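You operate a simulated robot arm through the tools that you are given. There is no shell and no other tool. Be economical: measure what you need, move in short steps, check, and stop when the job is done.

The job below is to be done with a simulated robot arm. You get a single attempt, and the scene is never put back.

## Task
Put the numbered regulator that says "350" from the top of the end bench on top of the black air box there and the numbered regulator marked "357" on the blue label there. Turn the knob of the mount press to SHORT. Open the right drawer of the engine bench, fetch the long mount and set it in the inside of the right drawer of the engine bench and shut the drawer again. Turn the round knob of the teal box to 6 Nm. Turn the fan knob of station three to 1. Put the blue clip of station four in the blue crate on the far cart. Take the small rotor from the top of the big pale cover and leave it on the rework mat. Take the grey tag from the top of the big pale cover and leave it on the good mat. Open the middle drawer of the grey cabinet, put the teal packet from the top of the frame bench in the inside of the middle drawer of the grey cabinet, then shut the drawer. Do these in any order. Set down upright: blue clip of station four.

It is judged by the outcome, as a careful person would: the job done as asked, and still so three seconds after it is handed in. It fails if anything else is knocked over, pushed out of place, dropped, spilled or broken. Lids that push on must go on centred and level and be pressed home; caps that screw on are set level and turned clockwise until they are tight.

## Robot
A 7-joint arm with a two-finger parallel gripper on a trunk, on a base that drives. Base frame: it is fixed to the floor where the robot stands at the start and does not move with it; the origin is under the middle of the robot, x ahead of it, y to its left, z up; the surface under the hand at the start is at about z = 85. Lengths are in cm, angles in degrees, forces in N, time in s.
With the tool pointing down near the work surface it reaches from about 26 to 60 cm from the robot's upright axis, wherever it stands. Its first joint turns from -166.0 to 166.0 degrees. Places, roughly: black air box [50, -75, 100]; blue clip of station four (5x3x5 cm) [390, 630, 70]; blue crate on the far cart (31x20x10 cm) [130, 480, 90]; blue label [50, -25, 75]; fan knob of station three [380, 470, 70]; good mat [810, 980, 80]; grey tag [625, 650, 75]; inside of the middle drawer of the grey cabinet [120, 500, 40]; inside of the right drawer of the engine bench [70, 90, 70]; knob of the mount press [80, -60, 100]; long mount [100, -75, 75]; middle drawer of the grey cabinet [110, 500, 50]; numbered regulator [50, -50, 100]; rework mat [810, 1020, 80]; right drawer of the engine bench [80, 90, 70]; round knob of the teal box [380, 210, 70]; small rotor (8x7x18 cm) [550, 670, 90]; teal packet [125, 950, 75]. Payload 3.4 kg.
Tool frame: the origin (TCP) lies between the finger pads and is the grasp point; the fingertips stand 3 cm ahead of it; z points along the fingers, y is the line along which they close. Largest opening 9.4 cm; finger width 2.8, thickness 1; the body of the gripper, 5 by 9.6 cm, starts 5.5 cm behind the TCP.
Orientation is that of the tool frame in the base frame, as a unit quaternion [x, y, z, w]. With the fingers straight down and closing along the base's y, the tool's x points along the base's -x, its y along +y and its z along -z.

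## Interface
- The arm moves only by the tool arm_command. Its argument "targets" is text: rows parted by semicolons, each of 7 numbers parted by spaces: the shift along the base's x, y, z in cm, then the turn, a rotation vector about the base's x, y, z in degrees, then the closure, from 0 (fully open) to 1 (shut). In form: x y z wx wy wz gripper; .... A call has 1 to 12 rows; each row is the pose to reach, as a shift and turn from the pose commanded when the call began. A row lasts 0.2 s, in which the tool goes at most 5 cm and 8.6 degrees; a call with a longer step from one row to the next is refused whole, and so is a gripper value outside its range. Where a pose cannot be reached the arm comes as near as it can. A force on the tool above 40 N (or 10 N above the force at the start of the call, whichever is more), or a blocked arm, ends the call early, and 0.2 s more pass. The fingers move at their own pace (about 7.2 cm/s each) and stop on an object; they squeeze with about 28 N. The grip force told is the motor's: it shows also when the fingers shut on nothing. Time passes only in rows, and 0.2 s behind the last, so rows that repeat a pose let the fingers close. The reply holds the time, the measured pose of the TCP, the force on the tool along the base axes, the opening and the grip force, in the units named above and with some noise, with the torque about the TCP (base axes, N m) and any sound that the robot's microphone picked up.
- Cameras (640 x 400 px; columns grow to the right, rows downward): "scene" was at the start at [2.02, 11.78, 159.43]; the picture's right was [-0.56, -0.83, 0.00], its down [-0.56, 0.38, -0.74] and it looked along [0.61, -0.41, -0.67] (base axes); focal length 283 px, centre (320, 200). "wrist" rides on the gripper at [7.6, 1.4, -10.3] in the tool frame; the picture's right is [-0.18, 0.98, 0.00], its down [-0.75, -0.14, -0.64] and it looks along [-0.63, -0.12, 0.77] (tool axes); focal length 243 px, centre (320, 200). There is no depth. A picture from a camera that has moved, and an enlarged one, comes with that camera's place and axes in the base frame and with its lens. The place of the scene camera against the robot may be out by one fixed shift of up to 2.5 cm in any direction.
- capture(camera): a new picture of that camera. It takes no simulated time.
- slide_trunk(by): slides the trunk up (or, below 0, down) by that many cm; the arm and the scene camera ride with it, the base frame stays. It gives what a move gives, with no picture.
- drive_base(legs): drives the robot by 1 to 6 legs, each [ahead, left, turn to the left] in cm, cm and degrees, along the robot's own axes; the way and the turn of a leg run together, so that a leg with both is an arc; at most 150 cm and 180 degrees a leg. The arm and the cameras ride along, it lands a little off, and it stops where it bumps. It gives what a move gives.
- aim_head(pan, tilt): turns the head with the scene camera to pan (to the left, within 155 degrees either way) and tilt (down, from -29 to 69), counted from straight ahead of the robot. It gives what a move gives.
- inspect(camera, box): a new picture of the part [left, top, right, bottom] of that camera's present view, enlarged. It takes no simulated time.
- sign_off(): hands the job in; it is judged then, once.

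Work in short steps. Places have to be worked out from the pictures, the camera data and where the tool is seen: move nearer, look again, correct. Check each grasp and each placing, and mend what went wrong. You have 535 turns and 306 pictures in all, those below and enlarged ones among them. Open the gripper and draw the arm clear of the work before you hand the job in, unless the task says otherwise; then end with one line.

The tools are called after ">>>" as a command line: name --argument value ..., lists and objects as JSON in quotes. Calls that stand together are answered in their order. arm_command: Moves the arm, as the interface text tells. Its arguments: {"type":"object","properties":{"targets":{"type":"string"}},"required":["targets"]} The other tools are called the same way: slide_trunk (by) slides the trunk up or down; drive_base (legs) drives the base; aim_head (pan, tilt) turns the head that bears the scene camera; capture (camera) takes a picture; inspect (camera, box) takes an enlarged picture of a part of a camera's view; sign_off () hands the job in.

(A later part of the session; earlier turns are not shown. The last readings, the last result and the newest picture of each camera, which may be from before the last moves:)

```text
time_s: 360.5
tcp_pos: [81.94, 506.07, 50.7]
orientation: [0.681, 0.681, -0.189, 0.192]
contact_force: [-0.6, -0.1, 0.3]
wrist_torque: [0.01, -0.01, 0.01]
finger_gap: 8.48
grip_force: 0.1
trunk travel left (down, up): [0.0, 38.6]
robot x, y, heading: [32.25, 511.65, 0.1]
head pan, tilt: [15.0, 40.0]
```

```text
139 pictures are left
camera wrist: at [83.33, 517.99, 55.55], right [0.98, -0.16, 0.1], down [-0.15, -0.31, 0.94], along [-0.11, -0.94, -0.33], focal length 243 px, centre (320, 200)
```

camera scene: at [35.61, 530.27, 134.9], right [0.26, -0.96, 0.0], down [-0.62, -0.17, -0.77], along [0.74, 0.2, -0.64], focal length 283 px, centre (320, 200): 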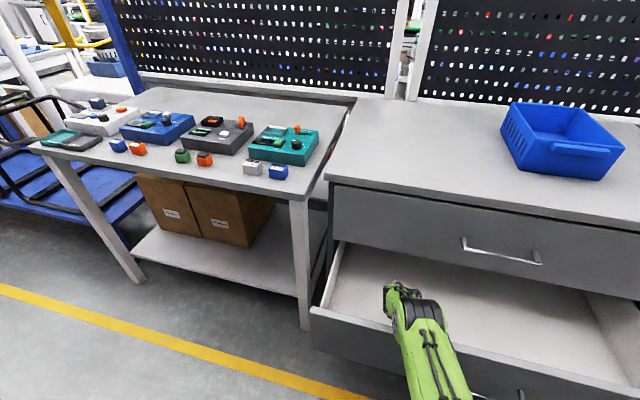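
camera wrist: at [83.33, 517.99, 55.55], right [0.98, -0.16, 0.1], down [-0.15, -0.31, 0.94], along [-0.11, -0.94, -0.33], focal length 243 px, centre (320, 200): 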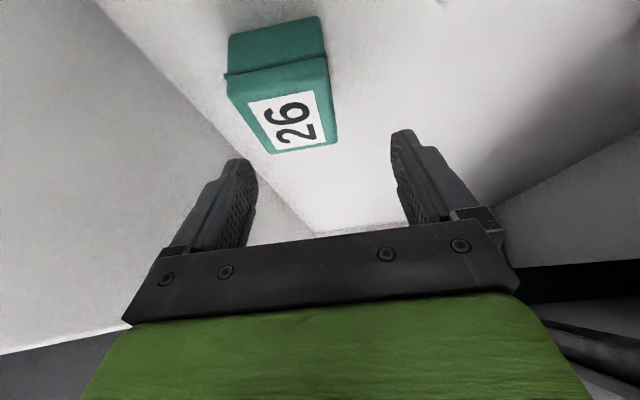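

Packet lies flat inside. Rise out of the drawer, back off the base, and square the hand.

>>> arm_command --targets "0 0 4.5 0 0 0 0.1; 0 0 9 0 0 0 0.1; 0 0 13.5 0 0 0 0.1; 0 0 18 0 0 0 0.1; 0 0 22.5 0 0 0 0.1; 0 0 27 0 0 0 0.1; 0 0 31 0 0 0 0.1; 0 0 34 0 0 0 0.1"

>>> arm_command --targets "0 0 0 0 0 8 0.1; 0 0 0 0 0 16 0.1; 0 0 0 0 0 24 0.1; 0 0 0 0 0 32 0.1; 0 0 0 0 0 40 0.1; 0 0 0 0 0 48 0.1; 0 0 0 0 0 56 0.1; 0 0 0 0 0 64 0.1; 0 0 0 0 0 72 0.1; 0 0 0 0 0 80 0.1; 0 0 0 0 0 88 0.1; 0 0 0 0 0 90 0.1"

>>> arm_command --targets "-2 0 1 0 7.75 0 0.1; -5 0 2 0 15.5 0 0.3; -8 0 3 0 23.25 0 0.5; -11 0 4 0 31 0 0.6; -14 0 4 0 31 0 0.6"

>>> drive_base --legs '[[-20, -10, 0]]'

>>> capture --camera "wrist"

```text
time_s: 362.3
tcp_pos: [82.01, 506.02, 84.58]
orientation: [0.681, 0.681, -0.189, 0.193]
contact_force: [0.7, 0.9, -0.4]
wrist_torque: [-0.02, 0.0, 0.0]
finger_gap: 8.43
grip_force: 0.0
trunk travel left (down, up): [0.0, 38.6]
robot x, y, heading: [32.44, 511.43, 0.3]
head pan, tilt: [15.0, 40.0]
```

```text
time_s: 364.9
tcp_pos: [81.95, 505.89, 84.41]
orientation: [-0.001, 0.963, 0.003, 0.27]
contact_force: [-1.4, 0.8, 0.5]
wrist_torque: [-0.02, 0.03, 0.0]
finger_gap: 8.49
grip_force: 0.1
trunk travel left (down, up): [0.0, 38.6]
robot x, y, heading: [32.34, 511.96, 0.3]
head pan, tilt: [15.0, 40.0]
```

```text
time_s: 366.1
tcp_pos: [67.9, 505.95, 88.76]
orientation: [0.001, 1.0, 0.002, 0.002]
contact_force: [-0.5, 0.1, -0.3]
wrist_torque: [0.03, 0.04, 0.04]
finger_gap: 3.77
grip_force: 0.0
trunk travel left (down, up): [0.0, 38.6]
robot x, y, heading: [32.56, 511.72, 0.4]
head pan, tilt: [15.0, 40.0]
```

```text
time_s: 367.8
tcp_pos: [48.11, 495.77, 88.76]
orientation: [0.0, 1.0, 0.004, 0.002]
contact_force: [-0.5, -0.8, -0.3]
wrist_torque: [0.0, 0.01, 0.01]
finger_gap: 3.77
grip_force: 0.1
trunk travel left (down, up): [0.0, 38.6]
robot x, y, heading: [12.23, 501.32, 0.3]
head pan, tilt: [15.0, 40.0]
```

```text
138 pictures are left
camera wrist: at [40.43, 497.23, 99.07], right [0.18, 0.98, 0.01], down [0.75, -0.15, 0.65], along [0.64, -0.11, -0.76], focal length 243 px, centre (320, 200)
```

wrist: 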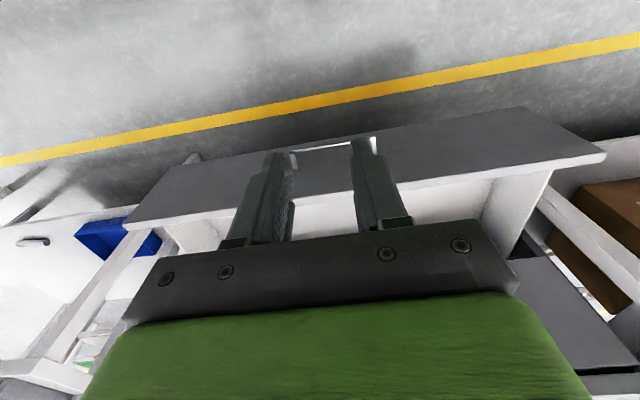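

Lower the hand in front of the handle, then push by driving forward.

>>> arm_command --targets "1 0 -4.4 0 0 0 0.5; 2 0 -8.8 0 0 0 0.4; 3 0 -13.2 0 0 0 0.3; 4 0 -17.6 0 0 0 0.3; 5 0 -22 0 0 0 0.3; 6 0 -26.4 0 0 0 0.3; 7 0 -30.8 0 0 0 0.3; 8 0 -35 0 0 0 0.3; 8 0 -36.2 0 0 0 0.3"

>>> capture --camera "wrist"

```text
time_s: 369.8
tcp_pos: [56.18, 495.75, 52.64]
orientation: [0.0, 1.0, 0.003, 0.002]
contact_force: [0.6, 0.2, 0.8]
wrist_torque: [0.01, 0.04, 0.0]
finger_gap: 6.6
grip_force: 0.0
trunk travel left (down, up): [0.0, 38.6]
robot x, y, heading: [12.77, 501.55, 0.4]
head pan, tilt: [15.0, 40.0]
```

```text
137 pictures are left
camera wrist: at [48.5, 497.3, 62.94], right [0.18, 0.98, 0.01], down [0.75, -0.15, 0.64], along [0.63, -0.11, -0.76], focal length 243 px, centre (320, 200)
```

wrist: 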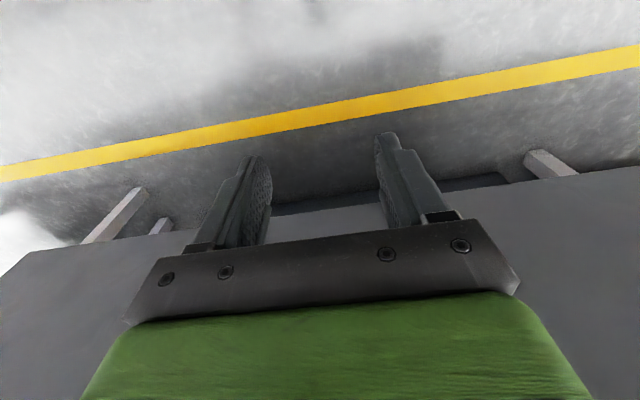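

>>> drive_base --legs '[[31, 0, 0]]'

>>> capture --camera "scene"

```text
time_s: 371.9
tcp_pos: [86.83, 496.13, 52.75]
orientation: [-0.002, 1.0, 0.003, 0.002]
contact_force: [0.4, 1.0, 0.3]
wrist_torque: [0.03, -0.01, 0.0]
finger_gap: 6.57
grip_force: 0.0
trunk travel left (down, up): [0.0, 38.6]
robot x, y, heading: [43.28, 501.65, 0.5]
head pan, tilt: [15.0, 40.0]
```

```text
136 pictures are left
camera scene: at [46.48, 520.27, 134.9], right [0.27, -0.96, 0.0], down [-0.62, -0.17, -0.77], along [0.74, 0.21, -0.64], focal length 283 px, centre (320, 200)
```

scene: 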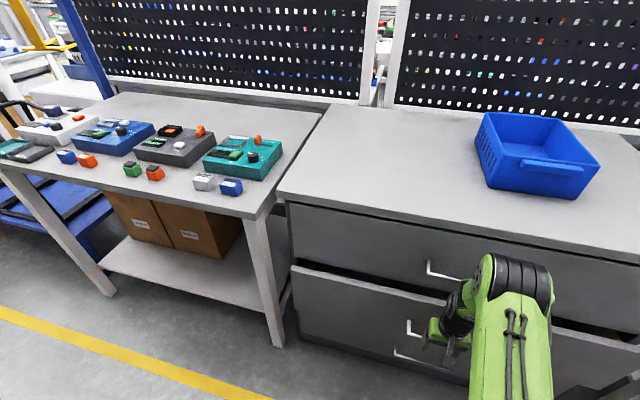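

Nearly shut, but an upright hand would soon touch the top handle; back off 4 cm and tilt the hand 30° before the final push.

>>> arm_command --targets "-4 0 0 0 0 0 0.3; -4 0 0.5 0 -7.5 0 0.3; -4 0 1 0 -15 0 0.3; -4 0 1 0 -22.5 0 0.3; -4 0 1 0 -30 0 0.3; -3 0 0.8 0 -30 0 0.3; -1.5 0 0.8 0 -30 0 0.3; 0 0 0.8 0 -30 0 0.3; 1 0 0.8 0 -30 0 0.3"

>>> arm_command --targets "0.7 0 0 0 0 0 0.3; 1.4 0 0 0 0 0 0.3; 2.1 0 0 0 0 0 0.3; 2.8 0 0 0 0 0 0.3; 3.5 0 0 0 0 0 0.3"

>>> capture --camera "scene"

```text
time_s: 373.9
tcp_pos: [87.73, 496.17, 53.49]
orientation: [-0.002, 0.965, 0.003, 0.262]
contact_force: [-0.1, 0.8, 0.4]
wrist_torque: [-0.04, 0.0, 0.01]
finger_gap: 6.61
grip_force: 0.0
trunk travel left (down, up): [0.0, 38.6]
robot x, y, heading: [43.33, 501.62, 0.6]
head pan, tilt: [15.0, 40.0]
```

```text
time_s: 375.0
tcp_pos: [90.26, 496.1, 53.63]
orientation: [-0.002, 0.967, 0.001, 0.255]
contact_force: [-16.7, 2.2, 25.1]
wrist_torque: [-0.78, -0.35, -0.57]
finger_gap: 6.42
grip_force: 0.0
trunk travel left (down, up): [0.0, 38.6]
robot x, y, heading: [43.26, 502.0, 0.2]
head pan, tilt: [15.0, 40.0]
stopped in row 5: the force on the tool passed its limit at 48 N (the readings are from after the stop); the commanded pose is now the measured one
```

```text
135 pictures are left
camera scene: at [45.98, 520.34, 134.92], right [0.27, -0.96, 0.0], down [-0.62, -0.17, -0.77], along [0.74, 0.2, -0.64], focal length 283 px, centre (320, 200)
```

scene: 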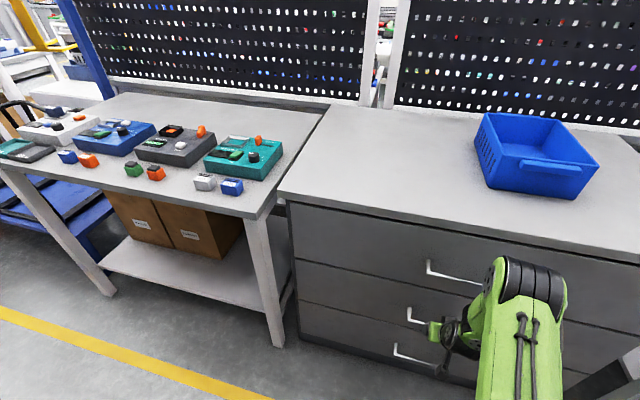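

Drawer is flush shut. Retreat, untilt and raise the trunk; then look at the crate.

>>> arm_command --targets "-3 0 0 0 0 0 0.3; -6 0 0 0 0 0 0.3; -9 0 2 0 7.5 0 0; -11 0 6 0 15 0 0; -12 0 10 0 22.5 0 0; -12 0 14 0 29 0 0; -12 0 18 0 29 0 0; -12 0 22.5 0 29 0 0; -12 0 27 0 29 0 0; -12 0 31.5 0 29 0 0; -12 0 36 0 29 0 0; -12 0 40 0 29 0 0"

>>> slide_trunk --by 25

>>> capture --camera "wrist"

>>> aim_head --pan -12 --tilt 40

>>> capture --camera "scene"

```text
time_s: 377.6
tcp_pos: [78.55, 496.16, 93.3]
orientation: [-0.001, 1.0, 0.003, 0.003]
contact_force: [-0.2, -0.2, 0.0]
wrist_torque: [0.03, -0.01, 0.0]
finger_gap: 9.39
grip_force: 0.1
trunk travel left (down, up): [0.0, 38.6]
robot x, y, heading: [43.17, 501.84, 0.5]
head pan, tilt: [15.0, 40.0]
```

```text
time_s: 380.2
tcp_pos: [78.49, 496.26, 118.3]
orientation: [0.0, 1.0, 0.004, 0.004]
contact_force: [0.3, -0.4, 0.5]
wrist_torque: [0.02, 0.02, 0.0]
finger_gap: 9.38
grip_force: 0.0
trunk travel left (down, up): [-25.0, 13.6]
robot x, y, heading: [43.36, 501.38, 0.4]
head pan, tilt: [15.0, 40.0]
```

```text
134 pictures are left
camera wrist: at [70.82, 497.72, 128.47], right [0.18, 0.98, 0.01], down [0.75, -0.14, 0.65], along [0.64, -0.11, -0.76], focal length 243 px, centre (320, 200)
```

wrist: 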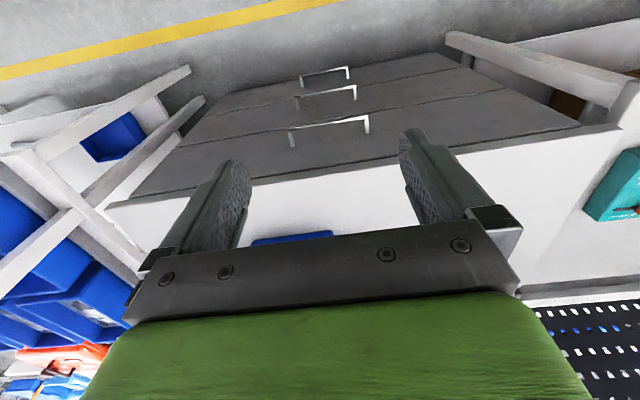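

```text
time_s: 381.1
tcp_pos: [78.57, 496.12, 118.22]
orientation: [-0.001, 1.0, 0.003, 0.003]
contact_force: [0.0, 0.5, 1.3]
wrist_torque: [-0.02, 0.05, 0.03]
finger_gap: 9.41
grip_force: 0.1
trunk travel left (down, up): [-25.0, 13.6]
robot x, y, heading: [43.14, 501.63, 0.4]
head pan, tilt: [-12.0, 40.0]
```

```text
133 pictures are left
camera scene: at [46.54, 516.31, 159.79], right [-0.2, -0.98, 0.0], down [-0.63, 0.13, -0.77], along [0.75, -0.15, -0.64], focal length 283 px, centre (320, 200)
```

scene: 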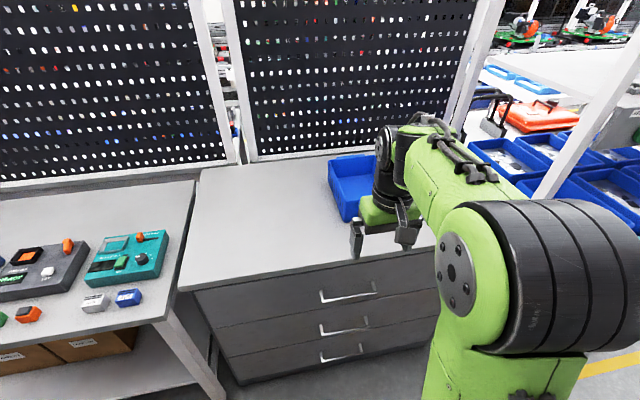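

Crate spans about x 120–150, y 470–492. Now head up the aisle past the frame bench and look for the way into the corridor.

>>> drive_base --legs '[[-22, 0, 0], [0, 149, -0.3], [0, 150, 0], [0, 150, 0], [3, 60, 0]]'

>>> aim_head --pan 5 --tilt 28

>>> capture --camera "scene"

```text
time_s: 406.8
tcp_pos: [41.12, 1005.26, 118.24]
orientation: [-0.015, 1.0, 0.001, 0.003]
contact_force: [0.4, -0.2, -0.2]
wrist_torque: [0.01, 0.02, 0.01]
finger_gap: 9.42
grip_force: 0.0
trunk travel left (down, up): [-25.0, 13.6]
robot x, y, heading: [5.79, 1009.57, 2.4]
head pan, tilt: [-12.0, 40.0]
```

```text
time_s: 407.6
tcp_pos: [41.3, 1005.14, 118.18]
orientation: [-0.016, 1.0, 0.004, 0.004]
contact_force: [-0.4, 0.7, 0.3]
wrist_torque: [0.01, 0.0, 0.0]
finger_gap: 9.42
grip_force: 0.1
trunk travel left (down, up): [-25.0, 13.6]
robot x, y, heading: [5.73, 1009.38, 2.4]
head pan, tilt: [5.0, 28.0]
```

```text
132 pictures are left
camera scene: at [9.3, 1026.83, 161.63], right [0.12, -0.99, 0.0], down [-0.47, -0.06, -0.88], along [0.88, 0.11, -0.47], focal length 283 px, centre (320, 200)
```

scene: 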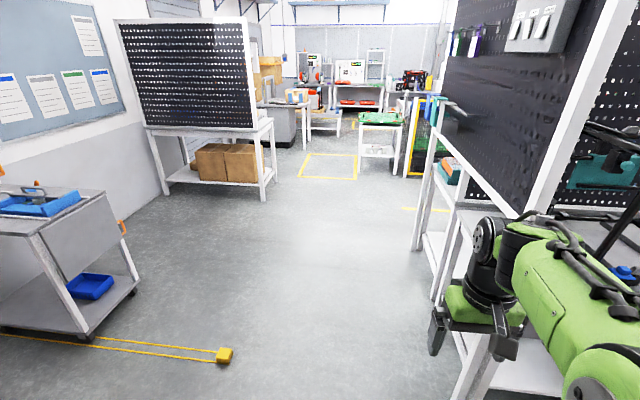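

Open floor leads +x at y≈1010. Drive to about (262,1010) and turn to face down the corridor (-y).

>>> drive_base --legs '[[128, 0, -2.4], [128, 0, 0], [0, 0, -90]]'

>>> aim_head --pan 10 --tilt 25

>>> capture --camera "scene"

```text
time_s: 423.9
tcp_pos: [255.22, 982.32, 118.11]
orientation: [0.701, 0.713, 0.0, 0.004]
contact_force: [0.0, 1.1, 0.0]
wrist_torque: [0.04, 0.01, -0.01]
finger_gap: 9.41
grip_force: 0.1
trunk travel left (down, up): [-25.0, 13.6]
robot x, y, heading: [260.22, 1017.99, -88.8]
head pan, tilt: [5.0, 28.0]
```

```text
time_s: 424.5
tcp_pos: [255.27, 982.27, 118.21]
orientation: [0.701, 0.713, -0.001, 0.003]
contact_force: [0.0, 0.4, 0.0]
wrist_torque: [0.01, -0.02, 0.02]
finger_gap: 9.39
grip_force: 0.0
trunk travel left (down, up): [-25.0, 13.6]
robot x, y, heading: [259.8, 1017.71, -88.7]
head pan, tilt: [10.0, 25.0]
```

```text
131 pictures are left
camera scene: at [277.99, 1016.34, 162.12], right [-0.98, -0.2, 0.0], down [-0.08, 0.41, -0.91], along [0.18, -0.89, -0.42], focal length 283 px, centre (320, 200)
```

scene: 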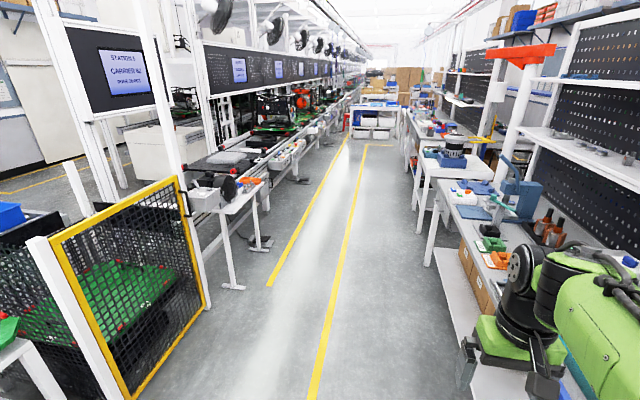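

Corridor is clear at x≈300. Drive down toward station four.

>>> drive_base --legs '[[0, 42, -1.2], [150, 0, 0], [150, 0, 0]]'

>>> aim_head --pan 35 --tilt 28

>>> capture --camera "scene"

```text
time_s: 441.1
tcp_pos: [302.74, 685.05, 118.19]
orientation: [0.697, 0.717, 0.0, 0.005]
contact_force: [0.4, 0.5, -0.3]
wrist_torque: [-0.02, 0.01, 0.0]
finger_gap: 9.42
grip_force: 0.1
trunk travel left (down, up): [-25.0, 13.6]
robot x, y, heading: [307.36, 720.32, -87.9]
head pan, tilt: [10.0, 25.0]
```

```text
time_s: 441.9
tcp_pos: [302.67, 685.06, 118.18]
orientation: [0.698, 0.716, 0.0, 0.004]
contact_force: [0.4, -0.2, -0.4]
wrist_torque: [-0.02, 0.01, 0.0]
finger_gap: 9.42
grip_force: 0.1
trunk travel left (down, up): [-25.0, 13.6]
robot x, y, heading: [307.21, 720.81, -88.2]
head pan, tilt: [35.0, 28.0]
```

```text
130 pictures are left
camera scene: at [328.76, 721.02, 161.64], right [-0.8, -0.6, 0.0], down [-0.28, 0.38, -0.88], along [0.53, -0.71, -0.47], focal length 283 px, centre (320, 200)
```

scene: 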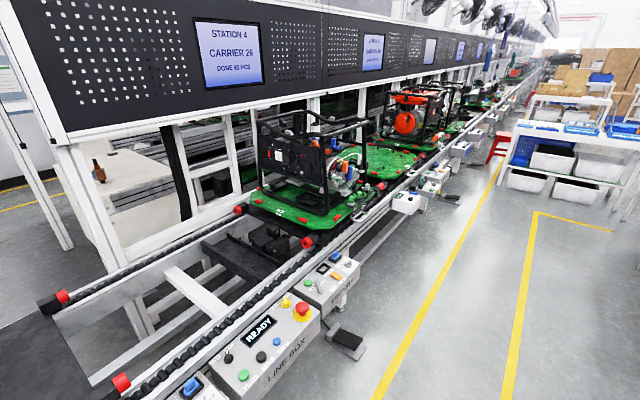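

Station 4's boxes are ahead. Move to y≈640 and face the line.

>>> drive_base --legs '[[82, 0, 0], [0, 0, 88]]'

>>> aim_head --pan -5 --tilt 40

>>> capture --camera "scene"

```text
time_s: 450.1
tcp_pos: [345.07, 632.57, 118.08]
orientation: [0.007, 1.0, 0.003, 0.003]
contact_force: [-0.2, 0.4, 0.7]
wrist_torque: [0.0, -0.02, -0.02]
finger_gap: 9.4
grip_force: 0.0
trunk travel left (down, up): [-25.0, 13.6]
robot x, y, heading: [309.89, 638.61, -0.3]
head pan, tilt: [35.0, 28.0]
```

```text
time_s: 451.1
tcp_pos: [344.95, 632.62, 118.31]
orientation: [0.007, 1.0, 0.003, 0.003]
contact_force: [-1.5, -1.0, 0.8]
wrist_torque: [-0.02, 0.03, 0.03]
finger_gap: 9.37
grip_force: 0.0
trunk travel left (down, up): [-25.0, 13.6]
robot x, y, heading: [309.63, 638.82, -0.5]
head pan, tilt: [-5.0, 40.0]
```

```text
129 pictures are left
camera scene: at [313.48, 654.18, 159.79], right [-0.09, -1.0, 0.0], down [-0.64, 0.06, -0.77], along [0.76, -0.07, -0.64], focal length 283 px, centre (320, 200)
```

scene: 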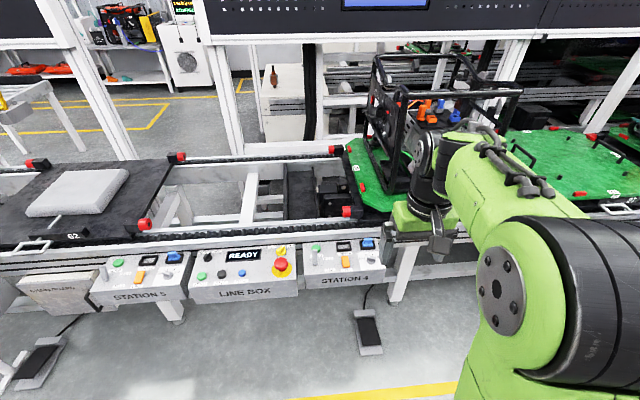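

>>> inspect --camera "scene" --box '[290, 220, 420, 300]'

>>> capture --camera "wrist"

```text
4.92 times, centred on (355, 260) of scene
camera zoom: at [313.48, 654.18, 159.79], right [-0.09, -1.0, 0.0], down [-0.64, 0.06, -0.77], along [0.76, -0.07, -0.64], focal length 1395 px, centre (148, -95)
```

zoom: 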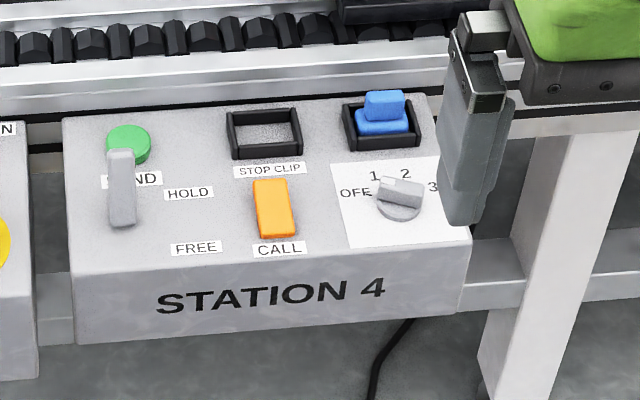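

```text
127 pictures are left
camera wrist: at [337.32, 634.15, 128.47], right [0.2, 0.98, 0.01], down [0.75, -0.15, 0.65], along [0.64, -0.12, -0.76], focal length 243 px, centre (320, 200)
```

wrist: 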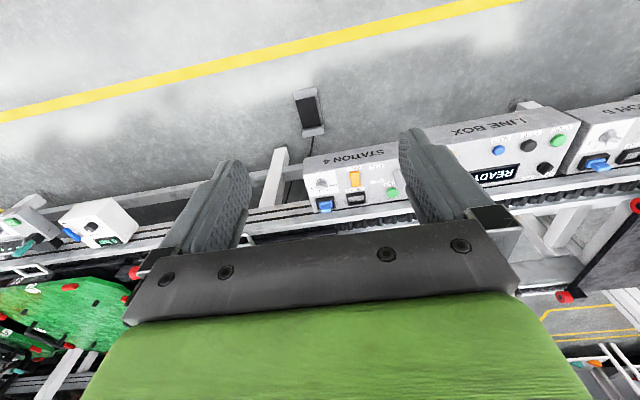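

The blue clip sits in its holder on station 4's box at ≈[386,627,~73]. Drive closer in front of it.

>>> drive_base --legs '[[25, -8, 0.4]]'

>>> arm_command --targets "3 0.5 -3 0 0 0 0; 6 1 -6 0 0 0 0; 9 1.5 -9 0 0 0 0; 11 2 -13 0 0 0 0; 11 2 -17 0 0 0 0"

>>> capture --camera "wrist"

```text
time_s: 453.0
tcp_pos: [369.74, 624.62, 118.18]
orientation: [0.005, 1.0, 0.003, 0.003]
contact_force: [1.0, 0.0, 0.4]
wrist_torque: [0.03, 0.0, 0.02]
finger_gap: 9.39
grip_force: 0.0
trunk travel left (down, up): [-25.0, 13.6]
robot x, y, heading: [334.11, 630.53, -0.1]
head pan, tilt: [-5.0, 40.0]
```

```text
time_s: 454.2
tcp_pos: [380.61, 626.87, 101.2]
orientation: [0.005, 1.0, 0.003, 0.004]
contact_force: [0.2, 0.2, 0.4]
wrist_torque: [0.01, 0.02, -0.02]
finger_gap: 9.38
grip_force: 0.1
trunk travel left (down, up): [-25.0, 13.6]
robot x, y, heading: [334.01, 630.38, -0.1]
head pan, tilt: [-5.0, 40.0]
```

```text
126 pictures are left
camera wrist: at [372.86, 628.37, 111.42], right [0.19, 0.98, 0.01], down [0.75, -0.15, 0.65], along [0.64, -0.12, -0.76], focal length 243 px, centre (320, 200)
```

wrist: 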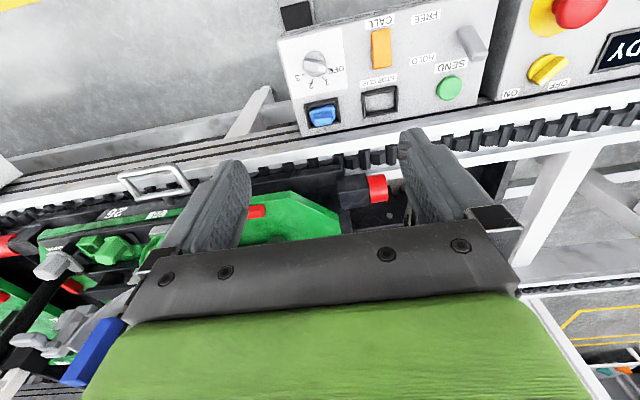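

>>> inspect --camera "wrist" --box '[270, 30, 400, 140]'

```text
3.64 times, centred on (335, 85) of wrist
camera zoom: at [372.86, 628.37, 111.42], right [0.19, 0.98, 0.01], down [0.75, -0.15, 0.65], along [0.64, -0.12, -0.76], focal length 882 px, centre (266, 618)
```

zoom: 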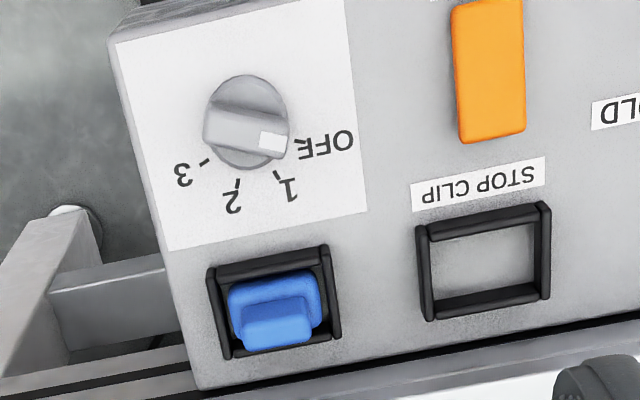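

Get closer for better triangulation: go over the clip at z≈86.

>>> arm_command --targets "3 -0.5 -3.5 0 0 0 0; 6 -0.8 -7 0 0 0 0; 8.5 -0.8 -11 0 0 0 0; 8.5 -0.8 -14.5 0 0 0 0; 8.5 -0.8 -14.5 0 0 0 0"

>>> capture --camera "wrist"

>>> inspect --camera "wrist" --box '[240, 40, 400, 140]'

```text
time_s: 455.4
tcp_pos: [388.86, 626.06, 86.48]
orientation: [0.005, 1.0, 0.003, 0.003]
contact_force: [0.9, -0.2, -0.1]
wrist_torque: [0.02, -0.02, -0.01]
finger_gap: 9.39
grip_force: 0.0
trunk travel left (down, up): [-25.0, 13.6]
robot x, y, heading: [334.82, 630.56, 0.0]
head pan, tilt: [-5.0, 40.0]
```

```text
124 pictures are left
camera wrist: at [381.24, 627.47, 96.74], right [0.19, 0.98, 0.01], down [0.75, -0.15, 0.65], along [0.64, -0.12, -0.76], focal length 243 px, centre (320, 200)
```

wrist: 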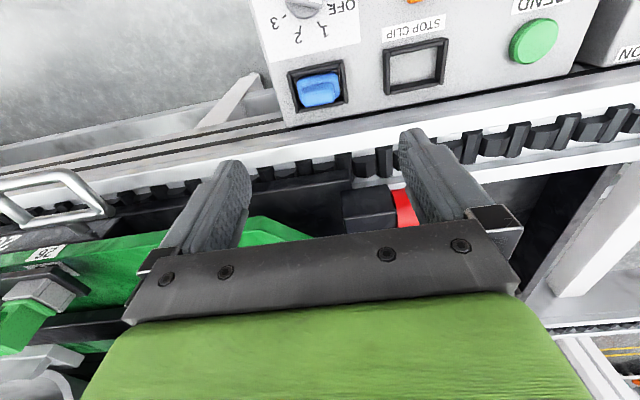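

```text
4.00 times, centred on (320, 90) of wrist
camera zoom: at [381.24, 627.47, 96.74], right [0.19, 0.98, 0.01], down [0.75, -0.15, 0.65], along [0.64, -0.12, -0.76], focal length 970 px, centre (320, 640)
```

zoom: 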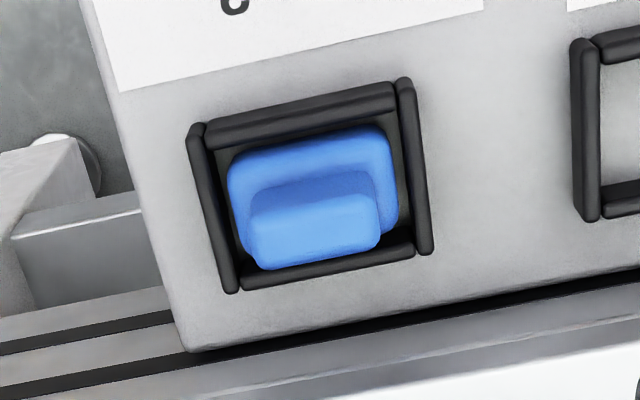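

Nub top ≈71–73. Descend to z≈78 over it and look again.

>>> arm_command --targets "0.2 0 -4 0 0 0 0.3; 0.2 0 -8.3 0 0 0 0.45; 0.2 0 -8.3 0 0 0 0.45"

>>> inspect --camera "wrist" --box '[220, 60, 420, 200]'

```text
time_s: 456.2
tcp_pos: [389.32, 625.92, 78.17]
orientation: [0.004, 1.0, 0.003, 0.005]
contact_force: [0.0, -0.1, -0.2]
wrist_torque: [0.02, 0.02, 0.04]
finger_gap: 5.17
grip_force: 0.0
trunk travel left (down, up): [-25.0, 13.6]
robot x, y, heading: [334.0, 630.67, -0.1]
head pan, tilt: [-5.0, 40.0]
```

```text
2.86 times, centred on (320, 130) of wrist
camera zoom: at [381.55, 627.44, 88.44], right [0.19, 0.98, 0.01], down [0.75, -0.15, 0.65], along [0.64, -0.12, -0.76], focal length 693 px, centre (320, 400)
```

zoom: 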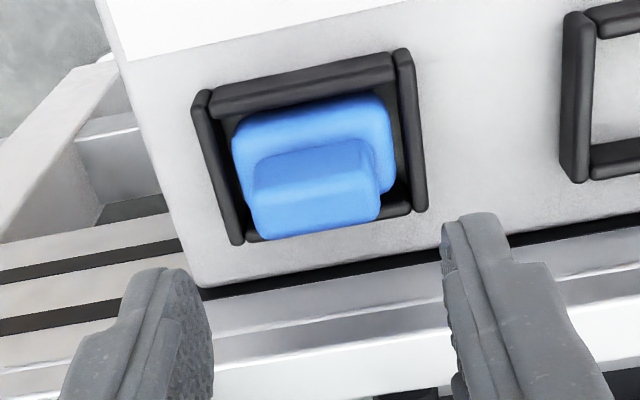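

>>> arm_command --targets "-0.7 0.2 -1.5 0 0 0 0.45; -0.7 0.2 -3.1 0 0 0 0.45; -0.7 0.2 -3.1 0 0 0 0.45"

>>> inspect --camera "wrist" --box '[220, 80, 420, 220]'

```text
time_s: 457.0
tcp_pos: [388.54, 626.04, 75.15]
orientation: [0.005, 1.0, 0.003, 0.005]
contact_force: [-1.0, 0.1, -0.6]
wrist_torque: [-0.01, 0.03, -0.01]
finger_gap: 5.17
grip_force: 0.0
trunk travel left (down, up): [-25.0, 13.6]
robot x, y, heading: [334.35, 630.56, -0.1]
head pan, tilt: [-5.0, 40.0]
```

```text
2.86 times, centred on (320, 150) of wrist
camera zoom: at [380.78, 627.69, 85.47], right [0.19, 0.98, 0.01], down [0.75, -0.15, 0.65], along [0.64, -0.12, -0.76], focal length 693 px, centre (320, 343)
```

zoom: 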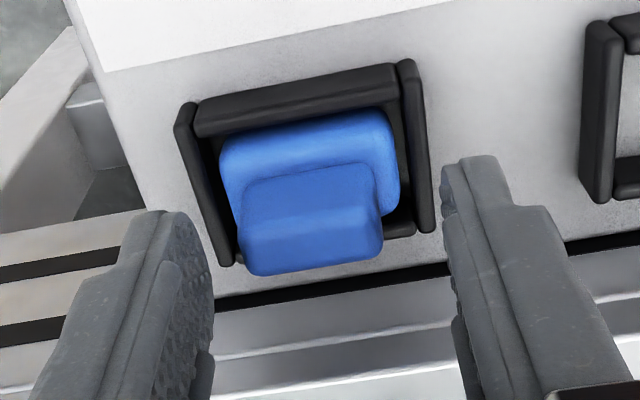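

Nub top ≈73. Lower 0.9 more and close on the nub.

>>> arm_command --targets "0 0.1 -0.5 0 0 0 0.45; 0 0.1 -0.9 0 0 0 0.45; 0 0.1 -0.9 0 0 0 0.7; 0 0.1 -0.9 0 0 0 1; 0 0.1 -0.9 0 0 0 1; 0 0.1 -0.9 0 0 0 1"

>>> inspect --camera "wrist" --box '[220, 80, 420, 220]'

```text
time_s: 458.4
tcp_pos: [388.54, 626.14, 74.36]
orientation: [0.006, 1.0, 0.002, 0.003]
contact_force: [0.8, -3.7, 1.1]
wrist_torque: [-0.19, -0.08, 0.04]
finger_gap: 3.09
grip_force: 27.9
trunk travel left (down, up): [-25.0, 13.6]
robot x, y, heading: [334.27, 630.98, 0.0]
head pan, tilt: [-5.0, 40.0]
```

```text
2.86 times, centred on (320, 150) of wrist
camera zoom: at [380.83, 627.75, 84.6], right [0.19, 0.98, 0.01], down [0.75, -0.15, 0.65], along [0.64, -0.12, -0.76], focal length 693 px, centre (320, 343)
```

zoom: 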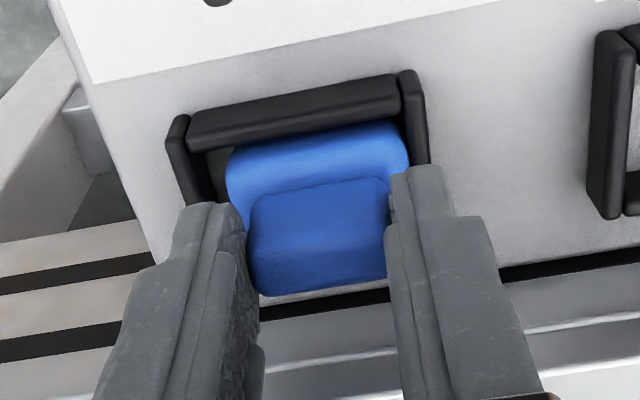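

Gripped the nub (3.1). Lift straight up.

>>> arm_command --targets "0 -0.2 0.7 0 0 0 1; 0 -0.2 2 0 0 0 1; 0 -0.2 4 0 0 0 1; 0 -0.2 8 0 0 0 1; 0 -0.2 12 0 0 0 1"

>>> capture --camera "wrist"

```text
time_s: 459.6
tcp_pos: [388.67, 626.11, 86.49]
orientation: [0.004, 1.0, 0.003, 0.004]
contact_force: [0.3, 0.0, -0.9]
wrist_torque: [0.03, -0.01, -0.02]
finger_gap: 3.09
grip_force: 27.7
trunk travel left (down, up): [-25.0, 13.6]
robot x, y, heading: [334.26, 630.58, 0.3]
head pan, tilt: [-5.0, 40.0]
```

```text
119 pictures are left
camera wrist: at [380.84, 627.66, 96.75], right [0.19, 0.98, 0.01], down [0.75, -0.15, 0.65], along [0.64, -0.12, -0.76], focal length 243 px, centre (320, 200)
```

wrist: 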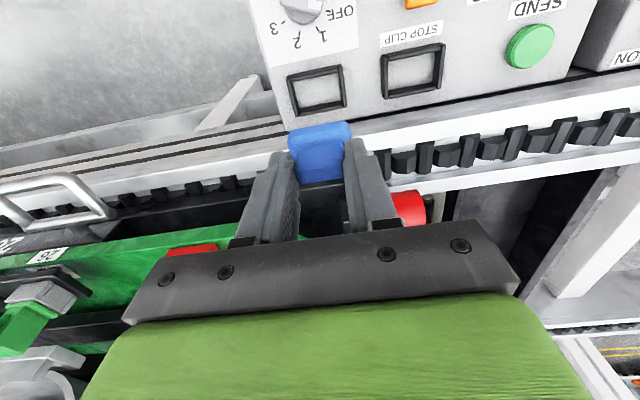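

Holding the clip. Raise, tuck, and drive back to the aisle and the cabinet's crate.

>>> arm_command --targets "-4 0 2.5 0 0 0 1; -8 0 5 0 0 0 1; -12 0 8 0 0 0 1; -15 1 12 0 0 0 1; -17 2 16 0 0 0 1; -18 3 20 0 0 0 1; -19 4 24 0 0 0 1; -19 4 28 0 0 0 1"

>>> drive_base --legs '[[-32, 0, 0], [0, 148, 0], [0, 148, 0], [0, 86, 0]]'

>>> drive_base --legs '[[-145, 0, 0], [-140, 0, 0]]'

```text
refused: row 4 steps farther than a row can; nothing moved
```

```text
time_s: 479.8
tcp_pos: [366.41, 1006.31, 86.47]
orientation: [0.022, 1.0, 0.002, 0.003]
contact_force: [0.4, -0.4, 0.2]
wrist_torque: [-0.01, 0.01, 0.01]
finger_gap: 3.08
grip_force: 27.9
trunk travel left (down, up): [-25.0, 13.6]
robot x, y, heading: [312.42, 1012.29, -2.4]
head pan, tilt: [-5.0, 40.0]
```

```text
time_s: 493.7
tcp_pos: [79.59, 1018.96, 86.39]
orientation: [0.012, 1.0, 0.003, 0.003]
contact_force: [0.2, -1.1, -0.5]
wrist_torque: [-0.01, 0.01, -0.01]
finger_gap: 3.07
grip_force: 28.2
trunk travel left (down, up): [-25.0, 13.6]
robot x, y, heading: [25.45, 1023.84, -1.1]
head pan, tilt: [-5.0, 40.0]
```

The arm move had been refused, so the drive was made with the arm out — no bump was reported; I'll check that cart later. Now tuck the arm properly.

>>> arm_command --targets "-3 0 3 0 0 0 1; -6 0 6 0 0 0 1; -9 0 9 0 0 0 1; -12 0.5 12 0 0 0 1; -15 1 15 0 0 0 1; -18 2 18 0 0 0 1; -19 3 21 0 0 0 1; -19 4 25 0 0 0 1; -19 4 28 0 0 0 1"

>>> aim_head --pan 8 --tilt 25

>>> inspect --camera "scene" --box '[220, 60, 480, 230]'

```text
time_s: 495.7
tcp_pos: [60.66, 1022.96, 114.48]
orientation: [0.012, 1.0, 0.002, 0.003]
contact_force: [-0.7, -0.5, 0.2]
wrist_torque: [0.02, 0.01, 0.0]
finger_gap: 3.1
grip_force: 27.9
trunk travel left (down, up): [-25.0, 13.6]
robot x, y, heading: [25.54, 1024.17, -0.9]
head pan, tilt: [-5.0, 40.0]
```

```text
time_s: 496.4
tcp_pos: [60.6, 1022.98, 114.43]
orientation: [0.012, 1.0, 0.003, 0.003]
contact_force: [-0.1, 0.4, -0.9]
wrist_torque: [0.02, -0.02, 0.0]
finger_gap: 3.1
grip_force: 27.8
trunk travel left (down, up): [-25.0, 13.6]
robot x, y, heading: [25.33, 1024.55, -0.9]
head pan, tilt: [8.0, 25.0]
```

```text
2.35 times, centred on (350, 145) of scene
camera zoom: at [29.96, 1041.87, 162.11], right [0.12, -0.99, 0.0], down [-0.42, -0.05, -0.91], along [0.9, 0.11, -0.42], focal length 667 px, centre (249, 329)
```

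zoom: 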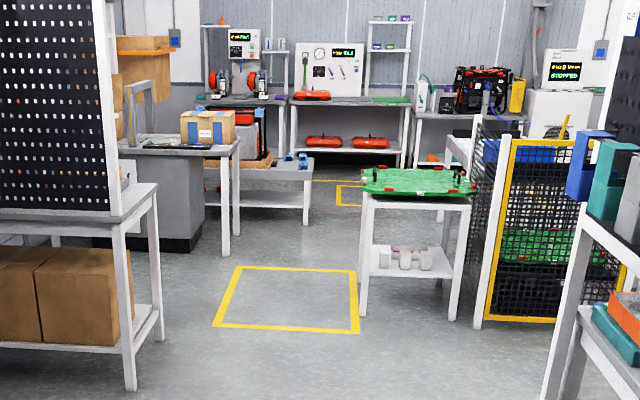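

Nothing disturbed there. Sidestep down the aisle to the cabinet.

>>> drive_base --legs '[[0, -150, 0.9], [0, -150, 0], [0, -150, 0], [0, -90, 0]]'

>>> aim_head --pan 15 --tilt 40

>>> capture --camera "scene"

```text
time_s: 522.2
tcp_pos: [47.91, 482.95, 114.34]
orientation: [0.022, 1.0, 0.003, 0.004]
contact_force: [-1.1, -0.7, 0.0]
wrist_torque: [0.02, -0.01, 0.01]
finger_gap: 3.09
grip_force: 27.8
trunk travel left (down, up): [-25.0, 13.6]
robot x, y, heading: [12.79, 484.67, -2.1]
head pan, tilt: [8.0, 25.0]
```

```text
time_s: 523.0
tcp_pos: [47.82, 483.05, 114.44]
orientation: [0.022, 1.0, 0.002, 0.004]
contact_force: [0.2, -0.1, -0.7]
wrist_torque: [0.01, 0.0, 0.02]
finger_gap: 3.08
grip_force: 27.7
trunk travel left (down, up): [-25.0, 13.6]
robot x, y, heading: [12.71, 484.72, -2.0]
head pan, tilt: [15.0, 40.0]
```

```text
117 pictures are left
camera scene: at [16.69, 503.45, 159.79], right [0.22, -0.97, 0.0], down [-0.63, -0.14, -0.77], along [0.75, 0.17, -0.64], focal length 283 px, centre (320, 200)
```

scene: 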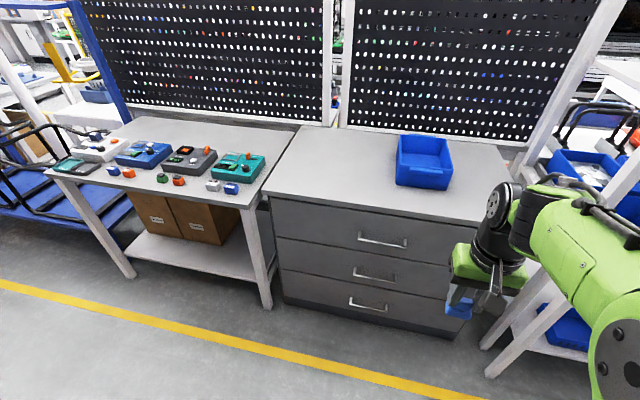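

Drive up to the cabinet (robot x≈60).

>>> drive_base --legs '[[47, 0, 2]]'

>>> capture --camera "wrist"

>>> capture --camera "scene"

```text
time_s: 525.8
tcp_pos: [93.7, 483.35, 114.47]
orientation: [0.005, 1.0, 0.002, 0.003]
contact_force: [0.7, 0.3, -0.1]
wrist_torque: [0.01, 0.04, -0.01]
finger_gap: 3.11
grip_force: 28.1
trunk travel left (down, up): [-25.0, 13.6]
robot x, y, heading: [58.3, 484.35, -0.2]
head pan, tilt: [15.0, 40.0]
```

```text
116 pictures are left
camera wrist: at [85.89, 484.9, 124.68], right [0.19, 0.98, 0.01], down [0.75, -0.15, 0.65], along [0.64, -0.12, -0.76], focal length 243 px, centre (320, 200)
```

wrist: 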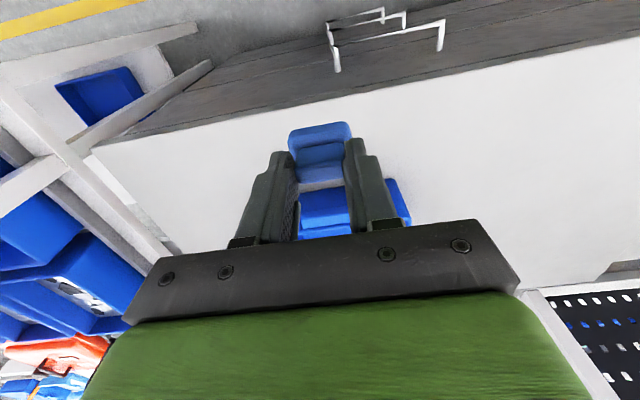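

```text
115 pictures are left
camera scene: at [61.81, 502.67, 159.78], right [0.26, -0.97, 0.0], down [-0.62, -0.16, -0.77], along [0.74, 0.2, -0.64], focal length 283 px, centre (320, 200)
```

scene: 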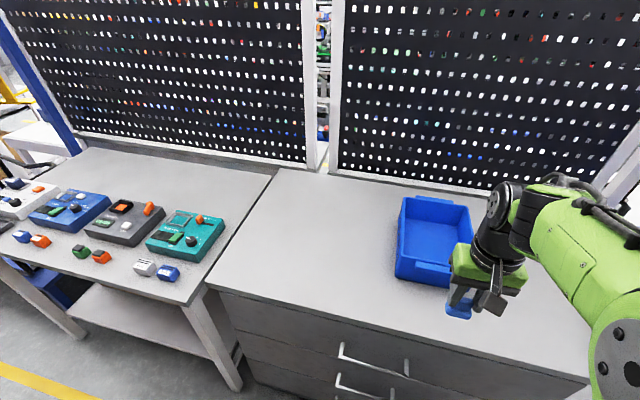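

Crate ≈ x 117–147, y 471–493. I drive 4 cm closer, move over its front part with a 10° tilt, and look.

>>> drive_base --legs '[[4, -1, 0.2]]'

>>> arm_command --targets "4 0 -1 0 -3 0 1; 8 0 -2 0 -6 0 1; 12 0 -3 0 -10 0 1; 16 0 -4 0 -10 0 1; 20 0 -5 0 -10 0 1; 24 0 -6 0 -10 0 1"

>>> capture --camera "wrist"

>>> capture --camera "scene"

```text
time_s: 526.6
tcp_pos: [97.7, 482.51, 114.32]
orientation: [0.004, 1.0, 0.003, 0.003]
contact_force: [0.4, 0.2, -0.1]
wrist_torque: [-0.02, 0.06, -0.03]
finger_gap: 3.1
grip_force: 27.8
trunk travel left (down, up): [-25.0, 13.6]
robot x, y, heading: [62.2, 483.11, -0.1]
head pan, tilt: [15.0, 40.0]
```

```text
time_s: 528.0
tcp_pos: [121.55, 482.46, 108.36]
orientation: [0.003, 0.996, 0.002, 0.088]
contact_force: [0.0, -0.5, -0.2]
wrist_torque: [0.0, 0.0, 0.02]
finger_gap: 3.09
grip_force: 28.1
trunk travel left (down, up): [-25.0, 13.6]
robot x, y, heading: [62.72, 482.94, -0.0]
head pan, tilt: [15.0, 40.0]
```

```text
114 pictures are left
camera wrist: at [112.27, 483.98, 117.2], right [0.19, 0.98, 0.04], down [0.63, -0.15, 0.76], along [0.76, -0.12, -0.64], focal length 243 px, centre (320, 200)
```

wrist: 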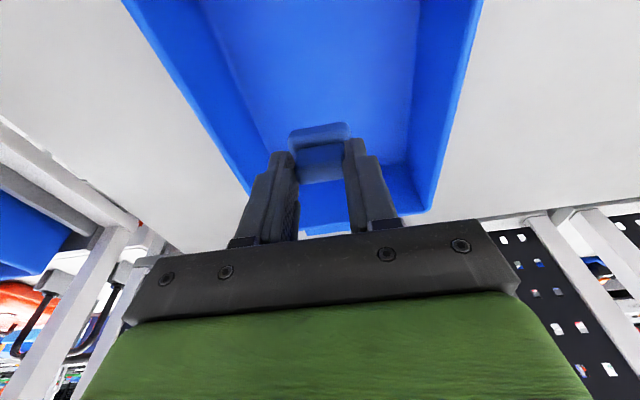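

```text
113 pictures are left
camera scene: at [65.9, 501.69, 159.78], right [0.26, -0.97, 0.0], down [-0.62, -0.17, -0.76], along [0.74, 0.2, -0.64], focal length 283 px, centre (320, 200)
```

scene: 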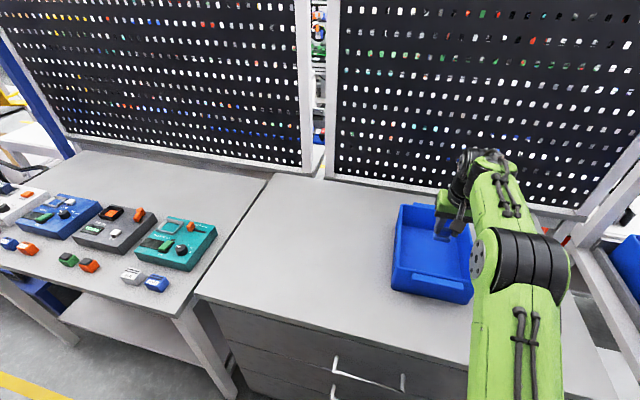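

Over the crate. Move 3.5 cm further in and lower into it.

>>> arm_command --targets "2 -0.2 -2 0 0 0 1; 3.5 -0.4 -5 0 0 0 1; 3.5 -0.4 -9 0 0 0 1; 3.5 -0.4 -12.5 0 0 0 1; 3.5 -0.4 -13.5 0 0 0 1"

>>> capture --camera "wrist"

```text
time_s: 529.3
tcp_pos: [125.25, 482.27, 96.04]
orientation: [0.003, 0.995, 0.002, 0.101]
contact_force: [-2.4, 0.2, 15.8]
wrist_torque: [-0.15, 0.19, 0.0]
finger_gap: 3.09
grip_force: 27.9
trunk travel left (down, up): [-25.0, 13.6]
robot x, y, heading: [61.92, 483.14, -0.0]
head pan, tilt: [15.0, 40.0]
stopped in row 5: the force on the tool passed its limit at 47 N (the readings are from after the stop); the commanded pose is now the measured one
```

```text
112 pictures are left
camera wrist: at [115.76, 483.79, 104.62], right [0.19, 0.98, 0.04], down [0.61, -0.15, 0.78], along [0.77, -0.12, -0.62], focal length 243 px, centre (320, 200)
```

wrist: 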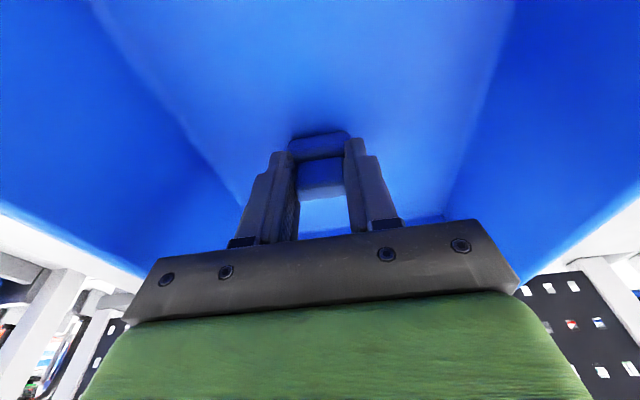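

Touching the crate floor. Ease up slightly, open, and rise along the tool axis.

>>> arm_command --targets "0 0 0.3 0 0 0 1; 0 0 0.3 0 0 0 0.8; 0 0 0.3 0 0 0 0.6; 0 0 0.3 0 0 0 0.45; 0 0 0.3 0 0 0 0.45; -0.4 0 2.3 0 0 0 0.45; -1 0 5 0 0 0 0.3; -2 0 9 0 0 0 0; -3 0 13 0 0 0 0"

>>> capture --camera "wrist"

>>> inspect --camera "scene" --box '[370, 180, 510, 310]'

```text
time_s: 531.3
tcp_pos: [122.11, 482.24, 108.99]
orientation: [0.004, 0.995, 0.002, 0.097]
contact_force: [-0.4, 0.2, 0.0]
wrist_torque: [0.03, -0.06, -0.04]
finger_gap: 9.41
grip_force: 0.0
trunk travel left (down, up): [-25.0, 13.6]
robot x, y, heading: [62.45, 483.16, -0.2]
head pan, tilt: [15.0, 40.0]
```

```text
111 pictures are left
camera wrist: at [112.72, 483.84, 117.6], right [0.19, 0.98, 0.04], down [0.61, -0.15, 0.78], along [0.77, -0.12, -0.63], focal length 243 px, centre (320, 200)
```

wrist: 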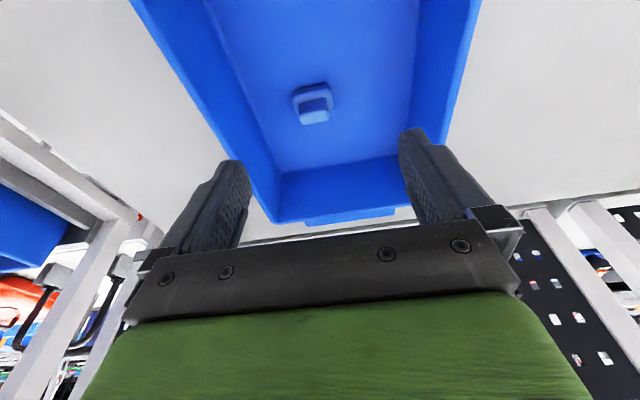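

```text
3.08 times, centred on (440, 245) of scene
camera zoom: at [65.49, 501.7, 159.79], right [0.26, -0.97, 0.0], down [-0.62, -0.17, -0.77], along [0.74, 0.2, -0.64], focal length 872 px, centre (-49, 62)
```

zoom: 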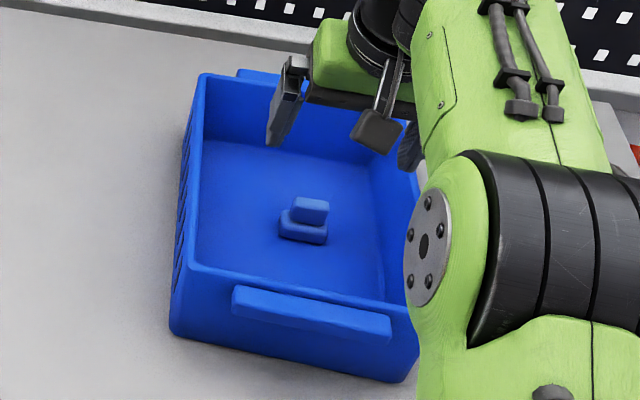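

The clip stands upright in the crate. Retract and square the arm.

>>> arm_command --targets "-3 0 1 0 3 0 0; -6 0 2 0 6 0 0; -10 0 3 0 9 0 0; -14 0 4 0 11 0 0; -18 0 5 0 11 0 0; -22 0 6 0 11 0 0; -25 0 6 0 11 0 0"

```text
time_s: 532.9
tcp_pos: [97.29, 482.29, 114.67]
orientation: [0.002, 1.0, 0.002, 0.002]
contact_force: [-0.3, 0.8, 0.2]
wrist_torque: [-0.02, 0.01, -0.01]
finger_gap: 9.39
grip_force: 0.1
trunk travel left (down, up): [-25.0, 13.6]
robot x, y, heading: [62.44, 483.03, 0.2]
head pan, tilt: [15.0, 40.0]
```

>>> drive_base --legs '[[-43, 0, -0.2], [3, 149, 0], [3, 149, 0], [3, 149, 0], [3, 92, 0]]'

>>> drive_base --legs '[[0, 0, -1.5], [140, 0, 0], [140, 0, 0]]'

```text
time_s: 560.8
tcp_pos: [85.84, 1017.72, 114.6]
orientation: [0.031, 1.0, 0.002, 0.003]
contact_force: [-0.1, 0.4, 0.2]
wrist_torque: [0.02, 0.02, 0.04]
finger_gap: 9.39
grip_force: 0.1
trunk travel left (down, up): [-25.0, 13.6]
robot x, y, heading: [50.69, 1020.19, -2.8]
head pan, tilt: [15.0, 40.0]
```

```text
time_s: 575.0
tcp_pos: [369.63, 996.18, 114.67]
orientation: [0.035, 0.999, 0.002, 0.002]
contact_force: [0.0, -0.4, 0.7]
wrist_torque: [0.03, 0.0, 0.0]
finger_gap: 9.42
grip_force: 0.1
trunk travel left (down, up): [-25.0, 13.6]
robot x, y, heading: [334.77, 999.46, -3.6]
head pan, tilt: [15.0, 40.0]
```

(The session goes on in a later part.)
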